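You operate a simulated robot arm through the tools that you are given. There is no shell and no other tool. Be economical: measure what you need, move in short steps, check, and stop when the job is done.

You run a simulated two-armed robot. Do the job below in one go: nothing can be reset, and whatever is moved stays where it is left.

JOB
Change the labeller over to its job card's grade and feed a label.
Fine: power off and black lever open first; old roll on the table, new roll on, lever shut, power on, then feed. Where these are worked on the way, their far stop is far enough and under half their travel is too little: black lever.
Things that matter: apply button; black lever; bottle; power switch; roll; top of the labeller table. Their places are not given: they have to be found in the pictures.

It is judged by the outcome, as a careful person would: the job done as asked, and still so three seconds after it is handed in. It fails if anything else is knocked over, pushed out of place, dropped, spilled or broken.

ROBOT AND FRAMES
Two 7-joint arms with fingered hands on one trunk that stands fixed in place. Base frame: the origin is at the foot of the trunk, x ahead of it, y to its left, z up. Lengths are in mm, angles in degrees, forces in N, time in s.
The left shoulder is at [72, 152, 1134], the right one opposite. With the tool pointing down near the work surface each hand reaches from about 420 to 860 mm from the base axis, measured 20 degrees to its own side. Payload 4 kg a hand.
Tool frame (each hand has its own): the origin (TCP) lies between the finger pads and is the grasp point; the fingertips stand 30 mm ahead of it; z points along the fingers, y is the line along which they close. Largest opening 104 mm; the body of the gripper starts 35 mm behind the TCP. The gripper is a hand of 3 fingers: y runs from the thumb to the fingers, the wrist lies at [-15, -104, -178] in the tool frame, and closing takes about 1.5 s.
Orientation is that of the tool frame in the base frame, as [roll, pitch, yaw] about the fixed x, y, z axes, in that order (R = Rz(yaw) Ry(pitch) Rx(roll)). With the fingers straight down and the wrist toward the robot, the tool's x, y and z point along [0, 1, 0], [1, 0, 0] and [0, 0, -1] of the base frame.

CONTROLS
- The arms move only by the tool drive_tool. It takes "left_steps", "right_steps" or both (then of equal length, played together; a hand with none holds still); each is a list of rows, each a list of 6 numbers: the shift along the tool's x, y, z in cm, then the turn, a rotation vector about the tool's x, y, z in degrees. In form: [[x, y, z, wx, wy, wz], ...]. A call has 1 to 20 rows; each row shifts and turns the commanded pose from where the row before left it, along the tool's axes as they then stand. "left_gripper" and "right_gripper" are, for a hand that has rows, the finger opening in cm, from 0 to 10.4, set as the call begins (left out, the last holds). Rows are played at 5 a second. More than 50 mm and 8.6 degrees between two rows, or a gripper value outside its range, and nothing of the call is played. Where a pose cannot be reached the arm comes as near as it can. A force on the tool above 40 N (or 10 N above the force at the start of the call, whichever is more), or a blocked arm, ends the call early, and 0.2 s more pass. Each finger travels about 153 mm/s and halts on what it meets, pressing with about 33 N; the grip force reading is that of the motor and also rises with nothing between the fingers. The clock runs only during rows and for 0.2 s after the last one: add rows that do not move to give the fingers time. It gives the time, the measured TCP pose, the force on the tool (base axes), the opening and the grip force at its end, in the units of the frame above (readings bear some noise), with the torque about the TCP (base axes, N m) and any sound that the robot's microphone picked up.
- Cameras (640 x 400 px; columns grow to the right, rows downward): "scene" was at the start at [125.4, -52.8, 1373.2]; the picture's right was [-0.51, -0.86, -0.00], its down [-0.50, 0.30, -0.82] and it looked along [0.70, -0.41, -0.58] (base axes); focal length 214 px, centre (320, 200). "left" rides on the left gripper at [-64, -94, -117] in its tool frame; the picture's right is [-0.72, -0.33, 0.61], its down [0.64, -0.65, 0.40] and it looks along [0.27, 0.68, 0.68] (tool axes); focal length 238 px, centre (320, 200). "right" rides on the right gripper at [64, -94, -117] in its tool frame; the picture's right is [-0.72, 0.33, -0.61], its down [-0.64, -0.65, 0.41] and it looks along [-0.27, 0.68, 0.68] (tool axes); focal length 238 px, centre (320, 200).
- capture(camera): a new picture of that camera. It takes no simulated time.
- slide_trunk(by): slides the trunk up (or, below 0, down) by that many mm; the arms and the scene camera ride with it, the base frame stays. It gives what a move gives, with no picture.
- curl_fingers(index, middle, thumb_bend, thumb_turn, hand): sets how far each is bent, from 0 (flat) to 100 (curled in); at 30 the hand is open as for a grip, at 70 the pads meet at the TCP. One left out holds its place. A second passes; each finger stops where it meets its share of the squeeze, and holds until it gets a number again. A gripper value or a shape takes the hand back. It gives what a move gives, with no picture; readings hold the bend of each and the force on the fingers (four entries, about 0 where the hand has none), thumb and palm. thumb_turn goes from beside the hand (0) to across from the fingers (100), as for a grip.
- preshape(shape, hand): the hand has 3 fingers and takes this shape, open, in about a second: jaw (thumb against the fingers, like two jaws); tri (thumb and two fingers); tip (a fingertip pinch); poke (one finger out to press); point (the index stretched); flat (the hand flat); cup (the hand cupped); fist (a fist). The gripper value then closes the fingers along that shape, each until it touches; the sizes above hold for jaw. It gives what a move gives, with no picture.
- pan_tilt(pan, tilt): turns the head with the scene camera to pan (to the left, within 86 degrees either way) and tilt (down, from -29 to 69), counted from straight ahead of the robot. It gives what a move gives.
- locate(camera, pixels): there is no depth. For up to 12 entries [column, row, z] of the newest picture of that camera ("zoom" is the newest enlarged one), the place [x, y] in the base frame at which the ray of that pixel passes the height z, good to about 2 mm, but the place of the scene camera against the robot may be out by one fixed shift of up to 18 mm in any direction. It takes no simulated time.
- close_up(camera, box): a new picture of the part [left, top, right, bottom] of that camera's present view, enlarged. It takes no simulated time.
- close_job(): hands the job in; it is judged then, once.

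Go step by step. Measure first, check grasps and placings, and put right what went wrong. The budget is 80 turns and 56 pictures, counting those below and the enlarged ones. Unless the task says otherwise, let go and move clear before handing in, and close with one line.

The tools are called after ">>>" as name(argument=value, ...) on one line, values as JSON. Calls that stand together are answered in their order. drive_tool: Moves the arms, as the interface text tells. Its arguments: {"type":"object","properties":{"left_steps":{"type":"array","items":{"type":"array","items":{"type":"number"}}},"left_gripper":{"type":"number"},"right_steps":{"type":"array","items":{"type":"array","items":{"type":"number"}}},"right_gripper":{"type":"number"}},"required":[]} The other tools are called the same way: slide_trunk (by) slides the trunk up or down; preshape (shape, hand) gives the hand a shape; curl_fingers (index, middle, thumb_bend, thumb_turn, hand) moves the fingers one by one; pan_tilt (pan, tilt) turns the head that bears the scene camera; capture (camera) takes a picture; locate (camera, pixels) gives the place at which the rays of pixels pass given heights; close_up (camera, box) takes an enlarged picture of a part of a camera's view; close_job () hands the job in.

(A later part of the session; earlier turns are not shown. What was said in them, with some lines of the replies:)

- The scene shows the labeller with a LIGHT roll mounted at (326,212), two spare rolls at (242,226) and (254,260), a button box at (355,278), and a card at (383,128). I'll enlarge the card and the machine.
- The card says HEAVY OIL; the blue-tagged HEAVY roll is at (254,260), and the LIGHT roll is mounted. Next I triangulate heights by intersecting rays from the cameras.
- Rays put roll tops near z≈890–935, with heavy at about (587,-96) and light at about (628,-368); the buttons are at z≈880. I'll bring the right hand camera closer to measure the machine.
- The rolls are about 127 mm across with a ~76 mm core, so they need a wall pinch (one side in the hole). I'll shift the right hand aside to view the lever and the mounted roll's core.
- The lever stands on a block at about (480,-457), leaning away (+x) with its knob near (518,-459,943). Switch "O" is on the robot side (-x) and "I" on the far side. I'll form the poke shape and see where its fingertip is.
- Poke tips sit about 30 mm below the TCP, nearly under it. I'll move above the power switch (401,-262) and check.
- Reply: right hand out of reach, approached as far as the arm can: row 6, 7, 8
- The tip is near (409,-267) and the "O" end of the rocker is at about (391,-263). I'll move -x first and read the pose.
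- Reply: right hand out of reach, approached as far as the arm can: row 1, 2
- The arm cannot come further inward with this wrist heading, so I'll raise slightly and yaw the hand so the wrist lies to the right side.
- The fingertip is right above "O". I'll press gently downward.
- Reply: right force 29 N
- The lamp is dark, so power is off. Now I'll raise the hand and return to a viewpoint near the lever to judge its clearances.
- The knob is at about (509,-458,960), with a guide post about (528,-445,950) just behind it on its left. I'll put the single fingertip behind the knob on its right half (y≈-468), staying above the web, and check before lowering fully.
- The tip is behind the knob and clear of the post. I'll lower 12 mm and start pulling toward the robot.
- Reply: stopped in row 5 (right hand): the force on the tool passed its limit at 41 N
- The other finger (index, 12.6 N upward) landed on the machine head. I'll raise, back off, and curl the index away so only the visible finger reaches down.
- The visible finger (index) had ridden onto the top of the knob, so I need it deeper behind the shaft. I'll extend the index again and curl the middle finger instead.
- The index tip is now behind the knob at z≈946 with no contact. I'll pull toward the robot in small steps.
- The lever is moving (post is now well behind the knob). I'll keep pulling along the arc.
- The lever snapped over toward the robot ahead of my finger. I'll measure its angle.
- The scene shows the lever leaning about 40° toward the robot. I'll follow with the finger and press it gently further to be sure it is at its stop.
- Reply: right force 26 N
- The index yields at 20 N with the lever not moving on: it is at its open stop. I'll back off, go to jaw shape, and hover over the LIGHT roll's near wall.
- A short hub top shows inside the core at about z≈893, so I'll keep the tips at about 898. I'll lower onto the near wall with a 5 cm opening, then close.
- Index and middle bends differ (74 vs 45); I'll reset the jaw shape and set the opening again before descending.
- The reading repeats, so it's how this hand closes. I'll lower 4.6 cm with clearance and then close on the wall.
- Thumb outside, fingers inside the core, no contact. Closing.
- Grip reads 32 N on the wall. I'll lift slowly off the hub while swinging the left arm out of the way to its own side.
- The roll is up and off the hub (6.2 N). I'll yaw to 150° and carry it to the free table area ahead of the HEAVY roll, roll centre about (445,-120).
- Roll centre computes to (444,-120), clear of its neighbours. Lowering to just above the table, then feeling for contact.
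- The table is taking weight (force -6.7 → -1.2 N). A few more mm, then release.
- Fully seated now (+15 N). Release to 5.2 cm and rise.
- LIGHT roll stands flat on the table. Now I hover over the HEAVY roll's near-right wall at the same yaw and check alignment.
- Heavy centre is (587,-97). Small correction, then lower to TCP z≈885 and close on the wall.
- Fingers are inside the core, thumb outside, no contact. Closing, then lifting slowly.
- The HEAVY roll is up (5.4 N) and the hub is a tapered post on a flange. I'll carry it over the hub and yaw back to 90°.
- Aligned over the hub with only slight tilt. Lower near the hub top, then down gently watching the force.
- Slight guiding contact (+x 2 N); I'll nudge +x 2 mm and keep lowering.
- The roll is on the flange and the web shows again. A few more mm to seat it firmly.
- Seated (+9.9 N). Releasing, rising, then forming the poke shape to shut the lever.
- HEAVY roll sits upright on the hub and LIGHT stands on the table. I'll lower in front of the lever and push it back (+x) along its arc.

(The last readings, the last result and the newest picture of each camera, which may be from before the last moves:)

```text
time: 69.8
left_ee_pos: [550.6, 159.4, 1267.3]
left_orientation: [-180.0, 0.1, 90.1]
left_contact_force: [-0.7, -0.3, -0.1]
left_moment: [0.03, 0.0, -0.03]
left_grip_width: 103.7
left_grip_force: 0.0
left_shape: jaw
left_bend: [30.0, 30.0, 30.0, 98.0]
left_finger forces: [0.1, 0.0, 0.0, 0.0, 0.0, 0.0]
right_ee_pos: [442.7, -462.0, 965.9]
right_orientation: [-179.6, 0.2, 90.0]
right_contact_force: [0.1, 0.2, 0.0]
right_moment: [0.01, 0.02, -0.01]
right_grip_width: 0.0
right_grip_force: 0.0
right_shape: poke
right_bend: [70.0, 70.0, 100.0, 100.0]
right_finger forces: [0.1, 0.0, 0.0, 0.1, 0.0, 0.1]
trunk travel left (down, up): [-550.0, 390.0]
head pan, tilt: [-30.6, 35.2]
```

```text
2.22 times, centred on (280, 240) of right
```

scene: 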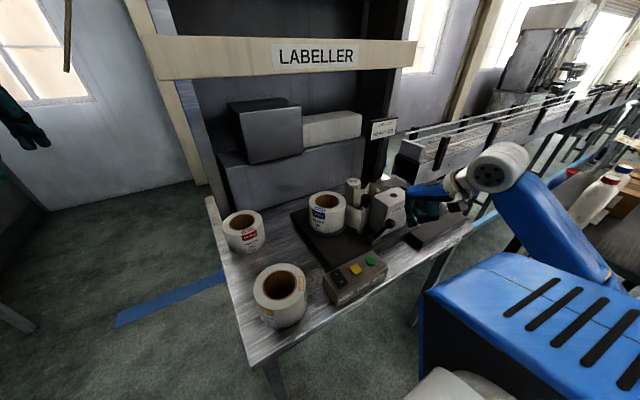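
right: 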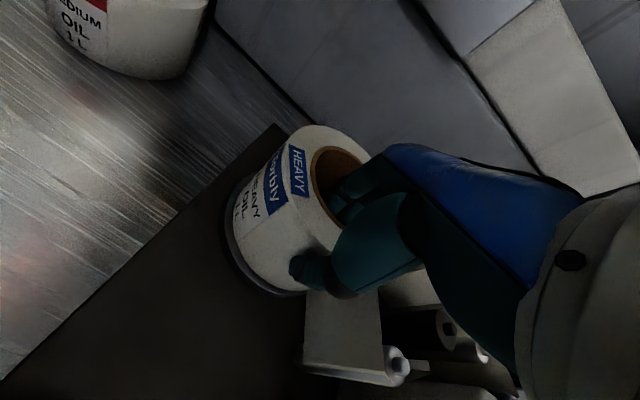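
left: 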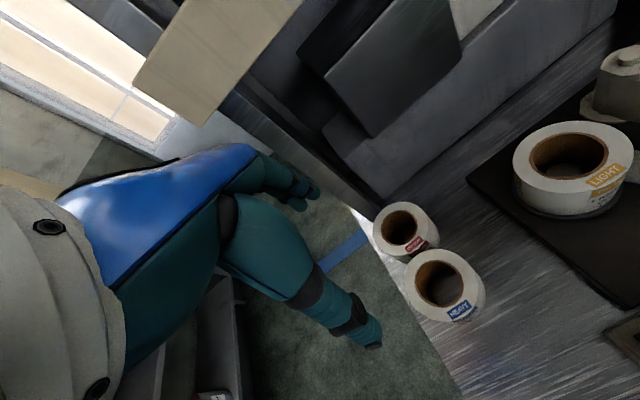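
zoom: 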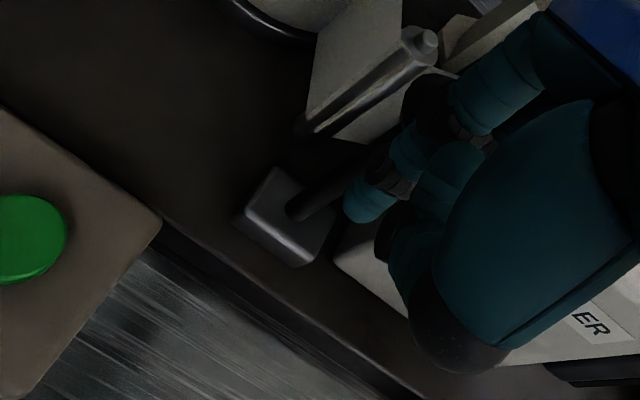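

The shaft now leans away past vertical. I'll follow and press to its closed stop.

>>> drive_tool(right_steps=[[0, 1, 0, 0, 0, 0], [0, 1, 0, 0, 0, 0], [0, 0.8, 0, 0, 0, 0], [0, 0.5, 0, 0, 0, 0], [0, 0.5, 0, 0, 0, 0], [0, 0.4, 0, 0, 0, 0], [0, 0, 0, 0, 0, 0]])

```text
time: 71.4
left_ee_pos: [551.3, 158.4, 1268.4]
left_orientation: [179.9, 0.1, 90.2]
left_contact_force: [-0.2, -0.6, 0.1]
left_moment: [0.01, 0.01, 0.0]
left_grip_width: 103.7
left_grip_force: 0.0
left_shape: jaw
left_bend: [30.0, 30.0, 30.0, 98.0]
left_finger forces: [0.0, 0.0, 0.1, 0.1, 0.0, 0.0]
right_ee_pos: [485.7, -462.0, 966.9]
right_orientation: [-179.6, 0.1, 89.8]
right_contact_force: [-3.4, -2.8, 1.2]
right_moment: [-0.02, -0.04, -0.07]
right_grip_width: 0.0
right_grip_force: 0.1
right_shape: poke
right_bend: [70.0, 70.0, 100.0, 100.0]
right_finger forces: [0.0, 4.9, 0.1, 0.1, 0.0, 0.0]
trunk travel left (down, up): [-550.0, 390.0]
head pan, tilt: [-30.6, 35.2]
```

>>> drive_tool(right_steps=[[0, 0.3, 0, 0, 0, 0], [0, 0.3, 0, 0, 0, 0], [0, 0, 0, 0, 0, 0]])

>>> close_up(camera="scene", box=[320, 170, 420, 260])

```text
time: 72.2
left_ee_pos: [549.8, 158.5, 1268.3]
left_orientation: [179.9, 0.1, 90.1]
left_contact_force: [-0.7, 0.0, 0.1]
left_moment: [0.0, 0.01, -0.02]
left_grip_width: 103.8
left_grip_force: 0.0
left_shape: jaw
left_bend: [30.0, 30.0, 30.0, 98.0]
left_finger forces: [0.0, 0.1, 0.1, 0.0, 0.1, 0.0]
right_ee_pos: [489.6, -462.5, 966.6]
right_orientation: [-179.6, 0.1, 89.8]
right_contact_force: [-5.0, -5.4, 2.4]
right_moment: [-0.02, -0.02, -0.1]
right_grip_width: 0.1
right_grip_force: 0.0
right_shape: poke
right_bend: [70.0, 70.0, 100.0, 100.0]
right_finger forces: [0.0, 7.2, 0.1, 0.1, 0.0, 0.0]
trunk travel left (down, up): [-550.0, 390.0]
head pan, tilt: [-30.6, 35.2]
```

```text
4.44 times, centred on (370, 215) of scene
```

zoom: 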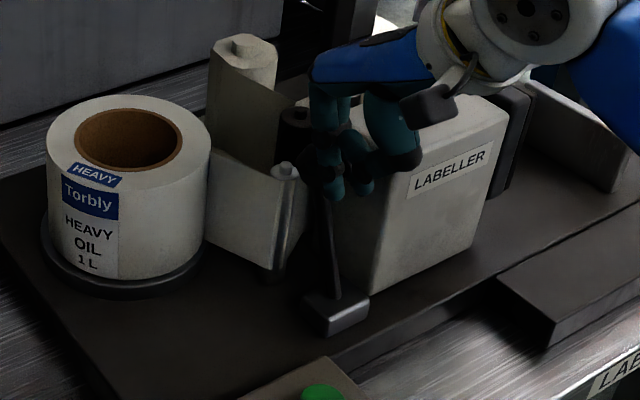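

The lever leans as it did originally (shut). One more small press to be sure, then back off and up.

>>> drive_tool(right_steps=[[0.2, 0.3, 0, 0, 0, 0], [0, 0.2, 0, 0, 0, 0], [0, 0, 0, 0, 0, 0]])

```text
time: 73.0
left_ee_pos: [548.3, 157.6, 1269.7]
left_orientation: [179.8, 0.0, 90.1]
left_contact_force: [-0.1, 0.9, 0.2]
left_moment: [-0.02, 0.02, 0.0]
left_grip_width: 103.5
left_grip_force: 0.0
left_shape: jaw
left_bend: [30.0, 30.0, 30.0, 98.0]
left_finger forces: [0.1, 0.0, 0.0, 0.0, 0.1, 0.0]
right_ee_pos: [493.2, -463.3, 967.7]
right_orientation: [-179.7, 0.2, 89.8]
right_contact_force: [-11.4, -9.3, 4.2]
right_moment: [-0.07, 0.01, -0.2]
right_grip_width: 0.0
right_grip_force: 0.1
right_shape: poke
right_bend: [70.0, 70.0, 100.0, 100.0]
right_finger forces: [2.7, 12.3, 0.1, 0.1, 0.0, 0.0]
trunk travel left (down, up): [-550.0, 390.0]
head pan, tilt: [-30.6, 35.2]
```

The lever is firmly at its closed stop (11 N). I'll back off, leave only the index out, and go above the "I" side of the switch at yaw 150°.

>>> drive_tool(right_steps=[[0, -2, 0, 0, 0, 0], [0, 0, -3, 0, 0, 0], [0, 0, -2, 0, 0, 0], [0, 0, 0, 0, 0, 0]])

>>> curl_fingers(hand="right", index=70, middle=100)

>>> drive_tool(right_steps=[[0, 0, 0, 0, 0, -7.5], [0, 0, 0, 0, 0, -7.5], [0, 0, 0, 0, 0, -7.5], [0, 0, 0, 0, 0, -7.5], [0, 0, 0, 0, 0, -7.5], [0, 0, 0, 0, 0, -7.5], [0, 0, 0, 0, 0, -7.5], [0, 0, 0, 0, 0, -7.5], [2.9, 2.78, 0, 0, 0, 0], [2.9, 2.78, 0, 0, 0, 0], [2.9, 2.78, 0, 0, 0, 0], [2.9, 2.78, 0, 0, 0, 0], [2.9, 2.78, 0, 0, 0, 0], [0, 0, 4.5, 0, 0, 0], [0, 0, 4, 0, 0, 0], [0, 0, 0, 0, 0, 0], [0, 0, 0, 0, 0, 0]])

```text
time: 74.0
left_ee_pos: [551.7, 157.6, 1267.5]
left_orientation: [-179.9, 0.1, 90.0]
left_contact_force: [-0.5, 0.1, -0.9]
left_moment: [0.01, -0.02, -0.01]
left_grip_width: 103.8
left_grip_force: 0.1
left_shape: jaw
left_bend: [30.0, 30.0, 30.0, 98.0]
left_finger forces: [0.0, 0.0, 0.0, 0.1, 0.0, 0.1]
right_ee_pos: [476.5, -461.9, 1016.3]
right_orientation: [-179.6, 0.1, 90.0]
right_contact_force: [-0.6, -0.1, -0.2]
right_moment: [0.02, -0.01, -0.01]
right_grip_width: 0.0
right_grip_force: 0.1
right_shape: poke
right_bend: [70.0, 70.0, 100.0, 100.0]
right_finger forces: [0.0, 0.0, 0.1, 0.0, 0.0, 0.0]
trunk travel left (down, up): [-550.0, 390.0]
head pan, tilt: [-30.6, 35.2]
```

```text
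time: 75.0
left_ee_pos: [552.0, 158.1, 1269.0]
left_orientation: [180.0, 0.1, 90.1]
left_contact_force: [-0.2, 0.6, 0.7]
left_moment: [-0.01, 0.0, 0.03]
left_grip_width: 103.6
left_grip_force: 0.0
left_shape: jaw
left_bend: [30.0, 30.0, 30.0, 98.0]
left_finger forces: [0.0, 0.0, 0.0, 0.0, 0.0, 0.0]
right_ee_pos: [475.3, -461.5, 1015.9]
right_orientation: [-179.7, 0.2, 89.9]
right_contact_force: [-0.5, 0.8, 0.4]
right_moment: [0.03, 0.0, 0.04]
right_grip_width: 31.5
right_grip_force: 0.2
right_shape: fingers
right_bend: [70.0, 100.0, 100.0, 100.0]
right_finger forces: [0.0, 0.0, 0.0, 0.0, 0.0, 0.0]
trunk travel left (down, up): [-550.0, 390.0]
head pan, tilt: [-30.6, 35.2]
```

```text
time: 78.6
left_ee_pos: [551.5, 159.2, 1267.3]
left_orientation: [-180.0, 0.1, 90.0]
left_contact_force: [0.1, 0.6, 0.3]
left_moment: [-0.02, 0.01, -0.01]
left_grip_width: 103.9
left_grip_force: 0.1
left_shape: jaw
left_bend: [30.0, 30.0, 30.0, 98.0]
left_finger forces: [0.0, 0.0, 0.0, 0.0, 0.1, 0.0]
right_ee_pos: [420.4, -267.6, 928.1]
right_orientation: [-179.7, -0.3, 149.9]
right_contact_force: [0.0, 0.2, 0.1]
right_moment: [0.0, 0.0, -0.01]
right_grip_width: 31.4
right_grip_force: 0.0
right_shape: fingers
right_bend: [70.0, 100.0, 100.0, 100.0]
right_finger forces: [0.0, 0.0, 0.0, 0.0, 0.0, 0.0]
trunk travel left (down, up): [-550.0, 390.0]
head pan, tilt: [-30.6, 35.2]
```

>>> drive_tool(right_steps=[[0.15, -0.3, 1, 0, 0, 0], [0, 0, 1, 0, 0, 0], [0, 0, 0, 0, 0, 0]])

>>> close_up(camera="right", box=[190, 170, 414, 310])

```text
time: 79.4
left_ee_pos: [551.0, 159.4, 1267.5]
left_orientation: [180.0, 0.1, 90.2]
left_contact_force: [0.2, 0.6, -0.4]
left_moment: [-0.02, 0.01, -0.01]
left_grip_width: 104.0
left_grip_force: 0.0
left_shape: jaw
left_bend: [30.0, 30.0, 30.0, 98.0]
left_finger forces: [0.0, 0.1, 0.0, 0.1, 0.0, 0.0]
right_ee_pos: [418.3, -268.8, 910.4]
right_orientation: [-179.5, -0.4, 149.9]
right_contact_force: [-0.5, 0.8, 0.3]
right_moment: [0.01, 0.03, -0.05]
right_grip_width: 31.3
right_grip_force: 0.0
right_shape: fingers
right_bend: [70.0, 100.0, 100.0, 100.0]
right_finger forces: [0.0, 0.0, 0.0, 0.0, 0.1, 0.0]
trunk travel left (down, up): [-550.0, 390.0]
head pan, tilt: [-30.6, 35.2]
```

```text
2.86 times, centred on (302, 240) of right
```

zoom: 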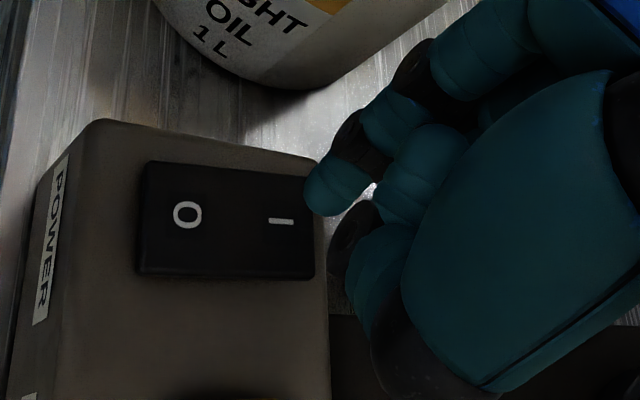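

Accounting for the ~13 mm still to descend, the tip will land right at the "I" mark. Pressing.

>>> drive_tool(right_steps=[[0, 0, 0.7, 0, 0, 0], [0, 0, 0.3, 0, 0, 0], [0, 0, 0.3, 0, 0, 0], [0, 0, 0.3, 0, 0, 0], [0, 0, 0, 0, 0, 0]])

```text
time: 80.6
left_ee_pos: [551.2, 158.3, 1267.6]
left_orientation: [-179.9, 0.1, 90.1]
left_contact_force: [-1.1, -0.1, 0.4]
left_moment: [-0.02, 0.01, 0.0]
left_grip_width: 103.7
left_grip_force: 0.0
left_shape: jaw
left_bend: [30.0, 30.0, 30.0, 98.0]
left_finger forces: [0.0, 0.1, 0.1, 0.0, 0.1, 0.0]
right_ee_pos: [418.0, -269.5, 895.6]
right_orientation: [-179.6, -0.3, 149.9]
right_contact_force: [-0.5, 0.7, 0.5]
right_moment: [-0.03, -0.01, 0.0]
right_grip_width: 31.6
right_grip_force: 0.0
right_shape: fingers
right_bend: [70.0, 100.0, 100.0, 100.0]
right_finger forces: [0.0, 0.1, 0.0, 0.0, 0.0, 0.0]
trunk travel left (down, up): [-550.0, 390.0]
head pan, tilt: [-30.6, 35.2]
```

No contact yet; continuing down in small steps.

>>> drive_tool(right_steps=[[0.3, 0, 0.3, 0, 0, 0], [0, 0, 0.3, 0, 0, 0], [0, 0, 0.3, 0, 0, 0], [0, 0, 0, 0, 0, 0]])

>>> close_up(camera="right", box=[190, 170, 414, 310])

```text
time: 81.5
left_ee_pos: [550.1, 161.1, 1267.9]
left_orientation: [180.0, 0.2, 90.1]
left_contact_force: [0.2, -0.1, -0.8]
left_moment: [0.01, -0.01, 0.02]
left_grip_width: 103.8
left_grip_force: 0.1
left_shape: jaw
left_bend: [30.0, 30.0, 30.0, 98.0]
left_finger forces: [0.1, 0.0, 0.1, 0.0, 0.0, 0.1]
right_ee_pos: [417.2, -264.6, 895.1]
right_orientation: [179.5, 0.6, 149.8]
right_contact_force: [1.9, 3.2, 16.0]
right_moment: [0.23, 0.08, -0.01]
right_grip_width: 29.5
right_grip_force: 8.9
right_shape: fingers
right_bend: [71.0, 100.0, 100.0, 100.0]
right_finger forces: [16.4, 0.1, 0.0, 0.0, 0.1, 0.0]
trunk travel left (down, up): [-550.0, 390.0]
head pan, tilt: [-30.6, 35.2]
stopped in row 4 (right hand): the force on the tool passed its limit at 42 N (the readings are from after the stop); the commanded pose is now the measured one
```

```text
2.86 times, centred on (302, 240) of right
```

zoom: 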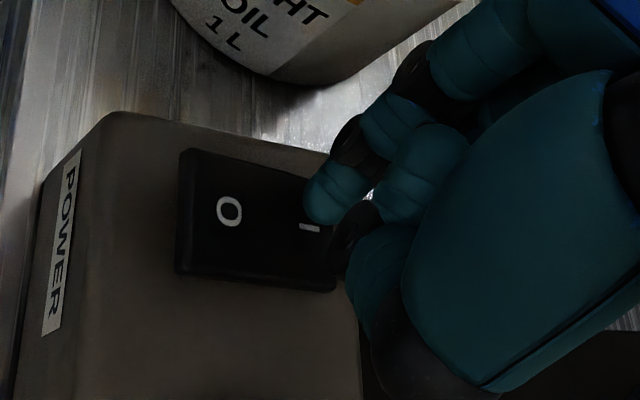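

Firm contact (42 N peak) on the "I" side. Checking the lamp.

>>> close_up(camera="scene", box=[300, 180, 444, 290])

```text
3.64 times, centred on (372, 235) of scene
```

zoom: 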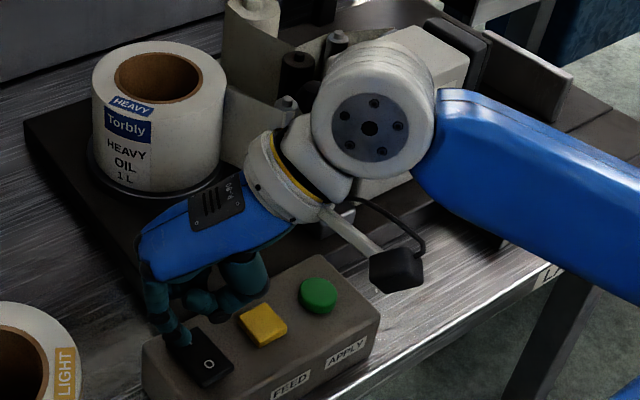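

The rocker now stands with "O" up and "I" down; the lamp is hidden by the wrist. I'll rise, yaw to 120° (keeps the thumb away from the green button) and go above the yellow FEED button.

>>> drive_tool(right_steps=[[0, 0, -3.5, 0, 0, 0], [0, 0, 0, 0, 0, 7.5], [0, 0, 0, 0, 0, 7.5], [0, 0, 0, 0, 0, 7.5], [0, 0, 0, 0, 0, 7.5], [-2.1, -2.45, 0, 0, 0, 0], [-2.1, -2.45, 0, 0, 0, 0], [0, 0, 0, 0, 0, 0], [0, 0, 0, 0, 0, 0]])

```text
time: 83.5
left_ee_pos: [550.6, 160.1, 1266.7]
left_orientation: [179.8, 0.1, 90.2]
left_contact_force: [-0.2, 0.4, -0.3]
left_moment: [0.01, 0.0, 0.0]
left_grip_width: 103.7
left_grip_force: 0.0
left_shape: jaw
left_bend: [30.0, 30.0, 30.0, 98.0]
left_finger forces: [0.0, 0.0, 0.0, 0.0, 0.0, 0.0]
right_ee_pos: [396.1, -328.7, 925.3]
right_orientation: [179.5, 0.2, 119.8]
right_contact_force: [0.8, 0.1, 0.0]
right_moment: [0.04, 0.0, 0.02]
right_grip_width: 31.2
right_grip_force: 0.1
right_shape: fingers
right_bend: [70.0, 100.0, 100.0, 100.0]
right_finger forces: [0.0, 0.0, 0.0, 0.1, 0.0, 0.0]
trunk travel left (down, up): [-550.0, 390.0]
head pan, tilt: [-30.6, 35.2]
```

>>> drive_tool(right_steps=[[0.2, 0.1, 1.2, 0.5, 0, 0], [0, 0, 0.5, 0, 0, 0], [0, 0, 0, 0, 0, 0]])

>>> close_up(camera="right", box=[190, 170, 414, 310])

```text
time: 84.2
left_ee_pos: [550.1, 157.8, 1267.6]
left_orientation: [179.9, 0.1, 90.1]
left_contact_force: [-0.2, -0.1, 0.7]
left_moment: [0.0, 0.01, -0.01]
left_grip_width: 103.6
left_grip_force: 0.1
left_shape: jaw
left_bend: [30.0, 30.0, 30.0, 98.0]
left_finger forces: [0.0, 0.0, 0.0, 0.0, 0.0, 0.1]
right_ee_pos: [395.0, -326.0, 909.5]
right_orientation: [-179.9, 0.2, 119.8]
right_contact_force: [-0.6, -0.2, 0.4]
right_moment: [0.0, 0.0, 0.0]
right_grip_width: 31.1
right_grip_force: 0.0
right_shape: fingers
right_bend: [70.0, 100.0, 100.0, 100.0]
right_finger forces: [0.0, 0.0, 0.0, 0.0, 0.0, 0.0]
trunk travel left (down, up): [-550.0, 390.0]
head pan, tilt: [-30.6, 35.2]
```

```text
2.86 times, centred on (302, 240) of right
```

zoom: 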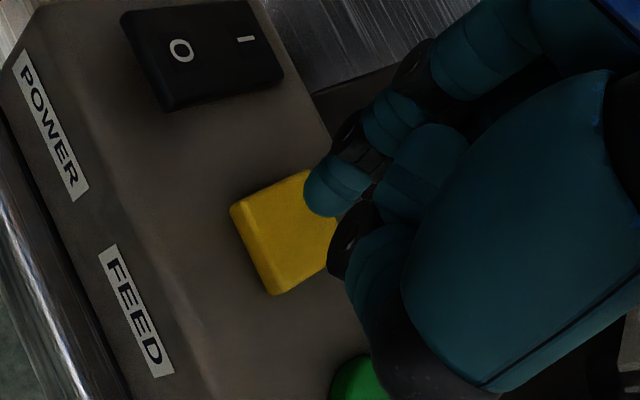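

The tip will land on the centre of the yellow button; the rocker shows "O" raised, i.e. on. Pressing FEED.

>>> drive_tool(right_steps=[[0, 0, 0.7, 0, 0, 0], [0, 0, 0.3, 0, 0, 0], [0, 0, 0.3, 0, 0, 0], [0, 0, 0.3, 0, 0, 0], [0, 0, 0, 0, 0, 0]])

```text
time: 85.5
left_ee_pos: [551.4, 159.3, 1268.6]
left_orientation: [179.9, 0.0, 90.1]
left_contact_force: [0.0, 0.4, -0.3]
left_moment: [0.0, 0.0, 0.01]
left_grip_width: 103.9
left_grip_force: 0.0
left_shape: jaw
left_bend: [30.0, 30.0, 30.0, 98.0]
left_finger forces: [0.0, 0.0, 0.1, 0.1, 0.0, 0.1]
right_ee_pos: [394.7, -325.8, 892.9]
right_orientation: [-180.0, 0.2, 119.7]
right_contact_force: [1.2, -1.3, 1.9]
right_moment: [-0.01, -0.03, -0.01]
right_grip_width: 31.4
right_grip_force: 0.7
right_shape: fingers
right_bend: [70.0, 100.0, 100.0, 100.0]
right_finger forces: [1.9, 0.0, 0.0, 0.1, 0.0, 0.0]
trunk travel left (down, up): [-550.0, 390.0]
head pan, tilt: [-30.6, 35.2]
heard: click
```

A click was heard as the button went down. I'll release and rise clear, listening for more.

>>> drive_tool(right_steps=[[0, 0, 0, 0, 0, 0], [0, 0, -1, 0, 0, 0], [0, 0, -3, 0, 0, 0], [0, 0, -4, 0, 0, 0], [0, 0, -4, 0, 0, 0], [-3, -2, 0, 0, 0, 0], [-3, -2, 0, 0, 0, 0], [-3, -2, 0, 0, 0, 0], [-3, -2, 0, 0, 0, 0], [-3, -2, 0, 0, 0, 0], [0, 0, 0, 0, 0, 0], [0, 0, 0, 0, 0, 0]])

```text
time: 88.0
left_ee_pos: [550.3, 160.3, 1267.2]
left_orientation: [179.9, 0.1, 90.0]
left_contact_force: [0.4, 0.0, 0.3]
left_moment: [0.01, -0.03, 0.0]
left_grip_width: 103.8
left_grip_force: 0.0
left_shape: jaw
left_bend: [30.0, 30.0, 30.0, 98.0]
left_finger forces: [0.1, 0.0, 0.0, 0.0, 0.1, 0.0]
right_ee_pos: [382.5, -505.8, 1015.4]
right_orientation: [-179.9, 0.2, 119.8]
right_contact_force: [-0.1, 1.3, -0.7]
right_moment: [-0.01, 0.0, 0.01]
right_grip_width: 31.2
right_grip_force: 0.0
right_shape: fingers
right_bend: [70.0, 100.0, 100.0, 100.0]
right_finger forces: [0.0, 0.1, 0.0, 0.1, 0.1, 0.0]
trunk travel left (down, up): [-550.0, 390.0]
head pan, tilt: [-30.6, 35.2]
```

>>> close_up(camera="scene", box=[300, 160, 460, 290])

```text
refused: no pictures are left
```

No pictures remain. The readings support the job being complete: the lever hit its closed stop, the last picture shows "I" pressed, and FEED clicked on press. Both hands are clear, so I'm handing in.

>>> close_job()

```text
The job is handed in.
```

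The labeller is changed over to HEAVY OIL and FEED was pressed once, with a click. I ran out of pictures before I could see the fed label or the power lamp, so those two rest on the click and on the switch showing "I" down. The HEAVY roll is on the hub, the lever is shut, and the old LIGHT roll is standing on the table.
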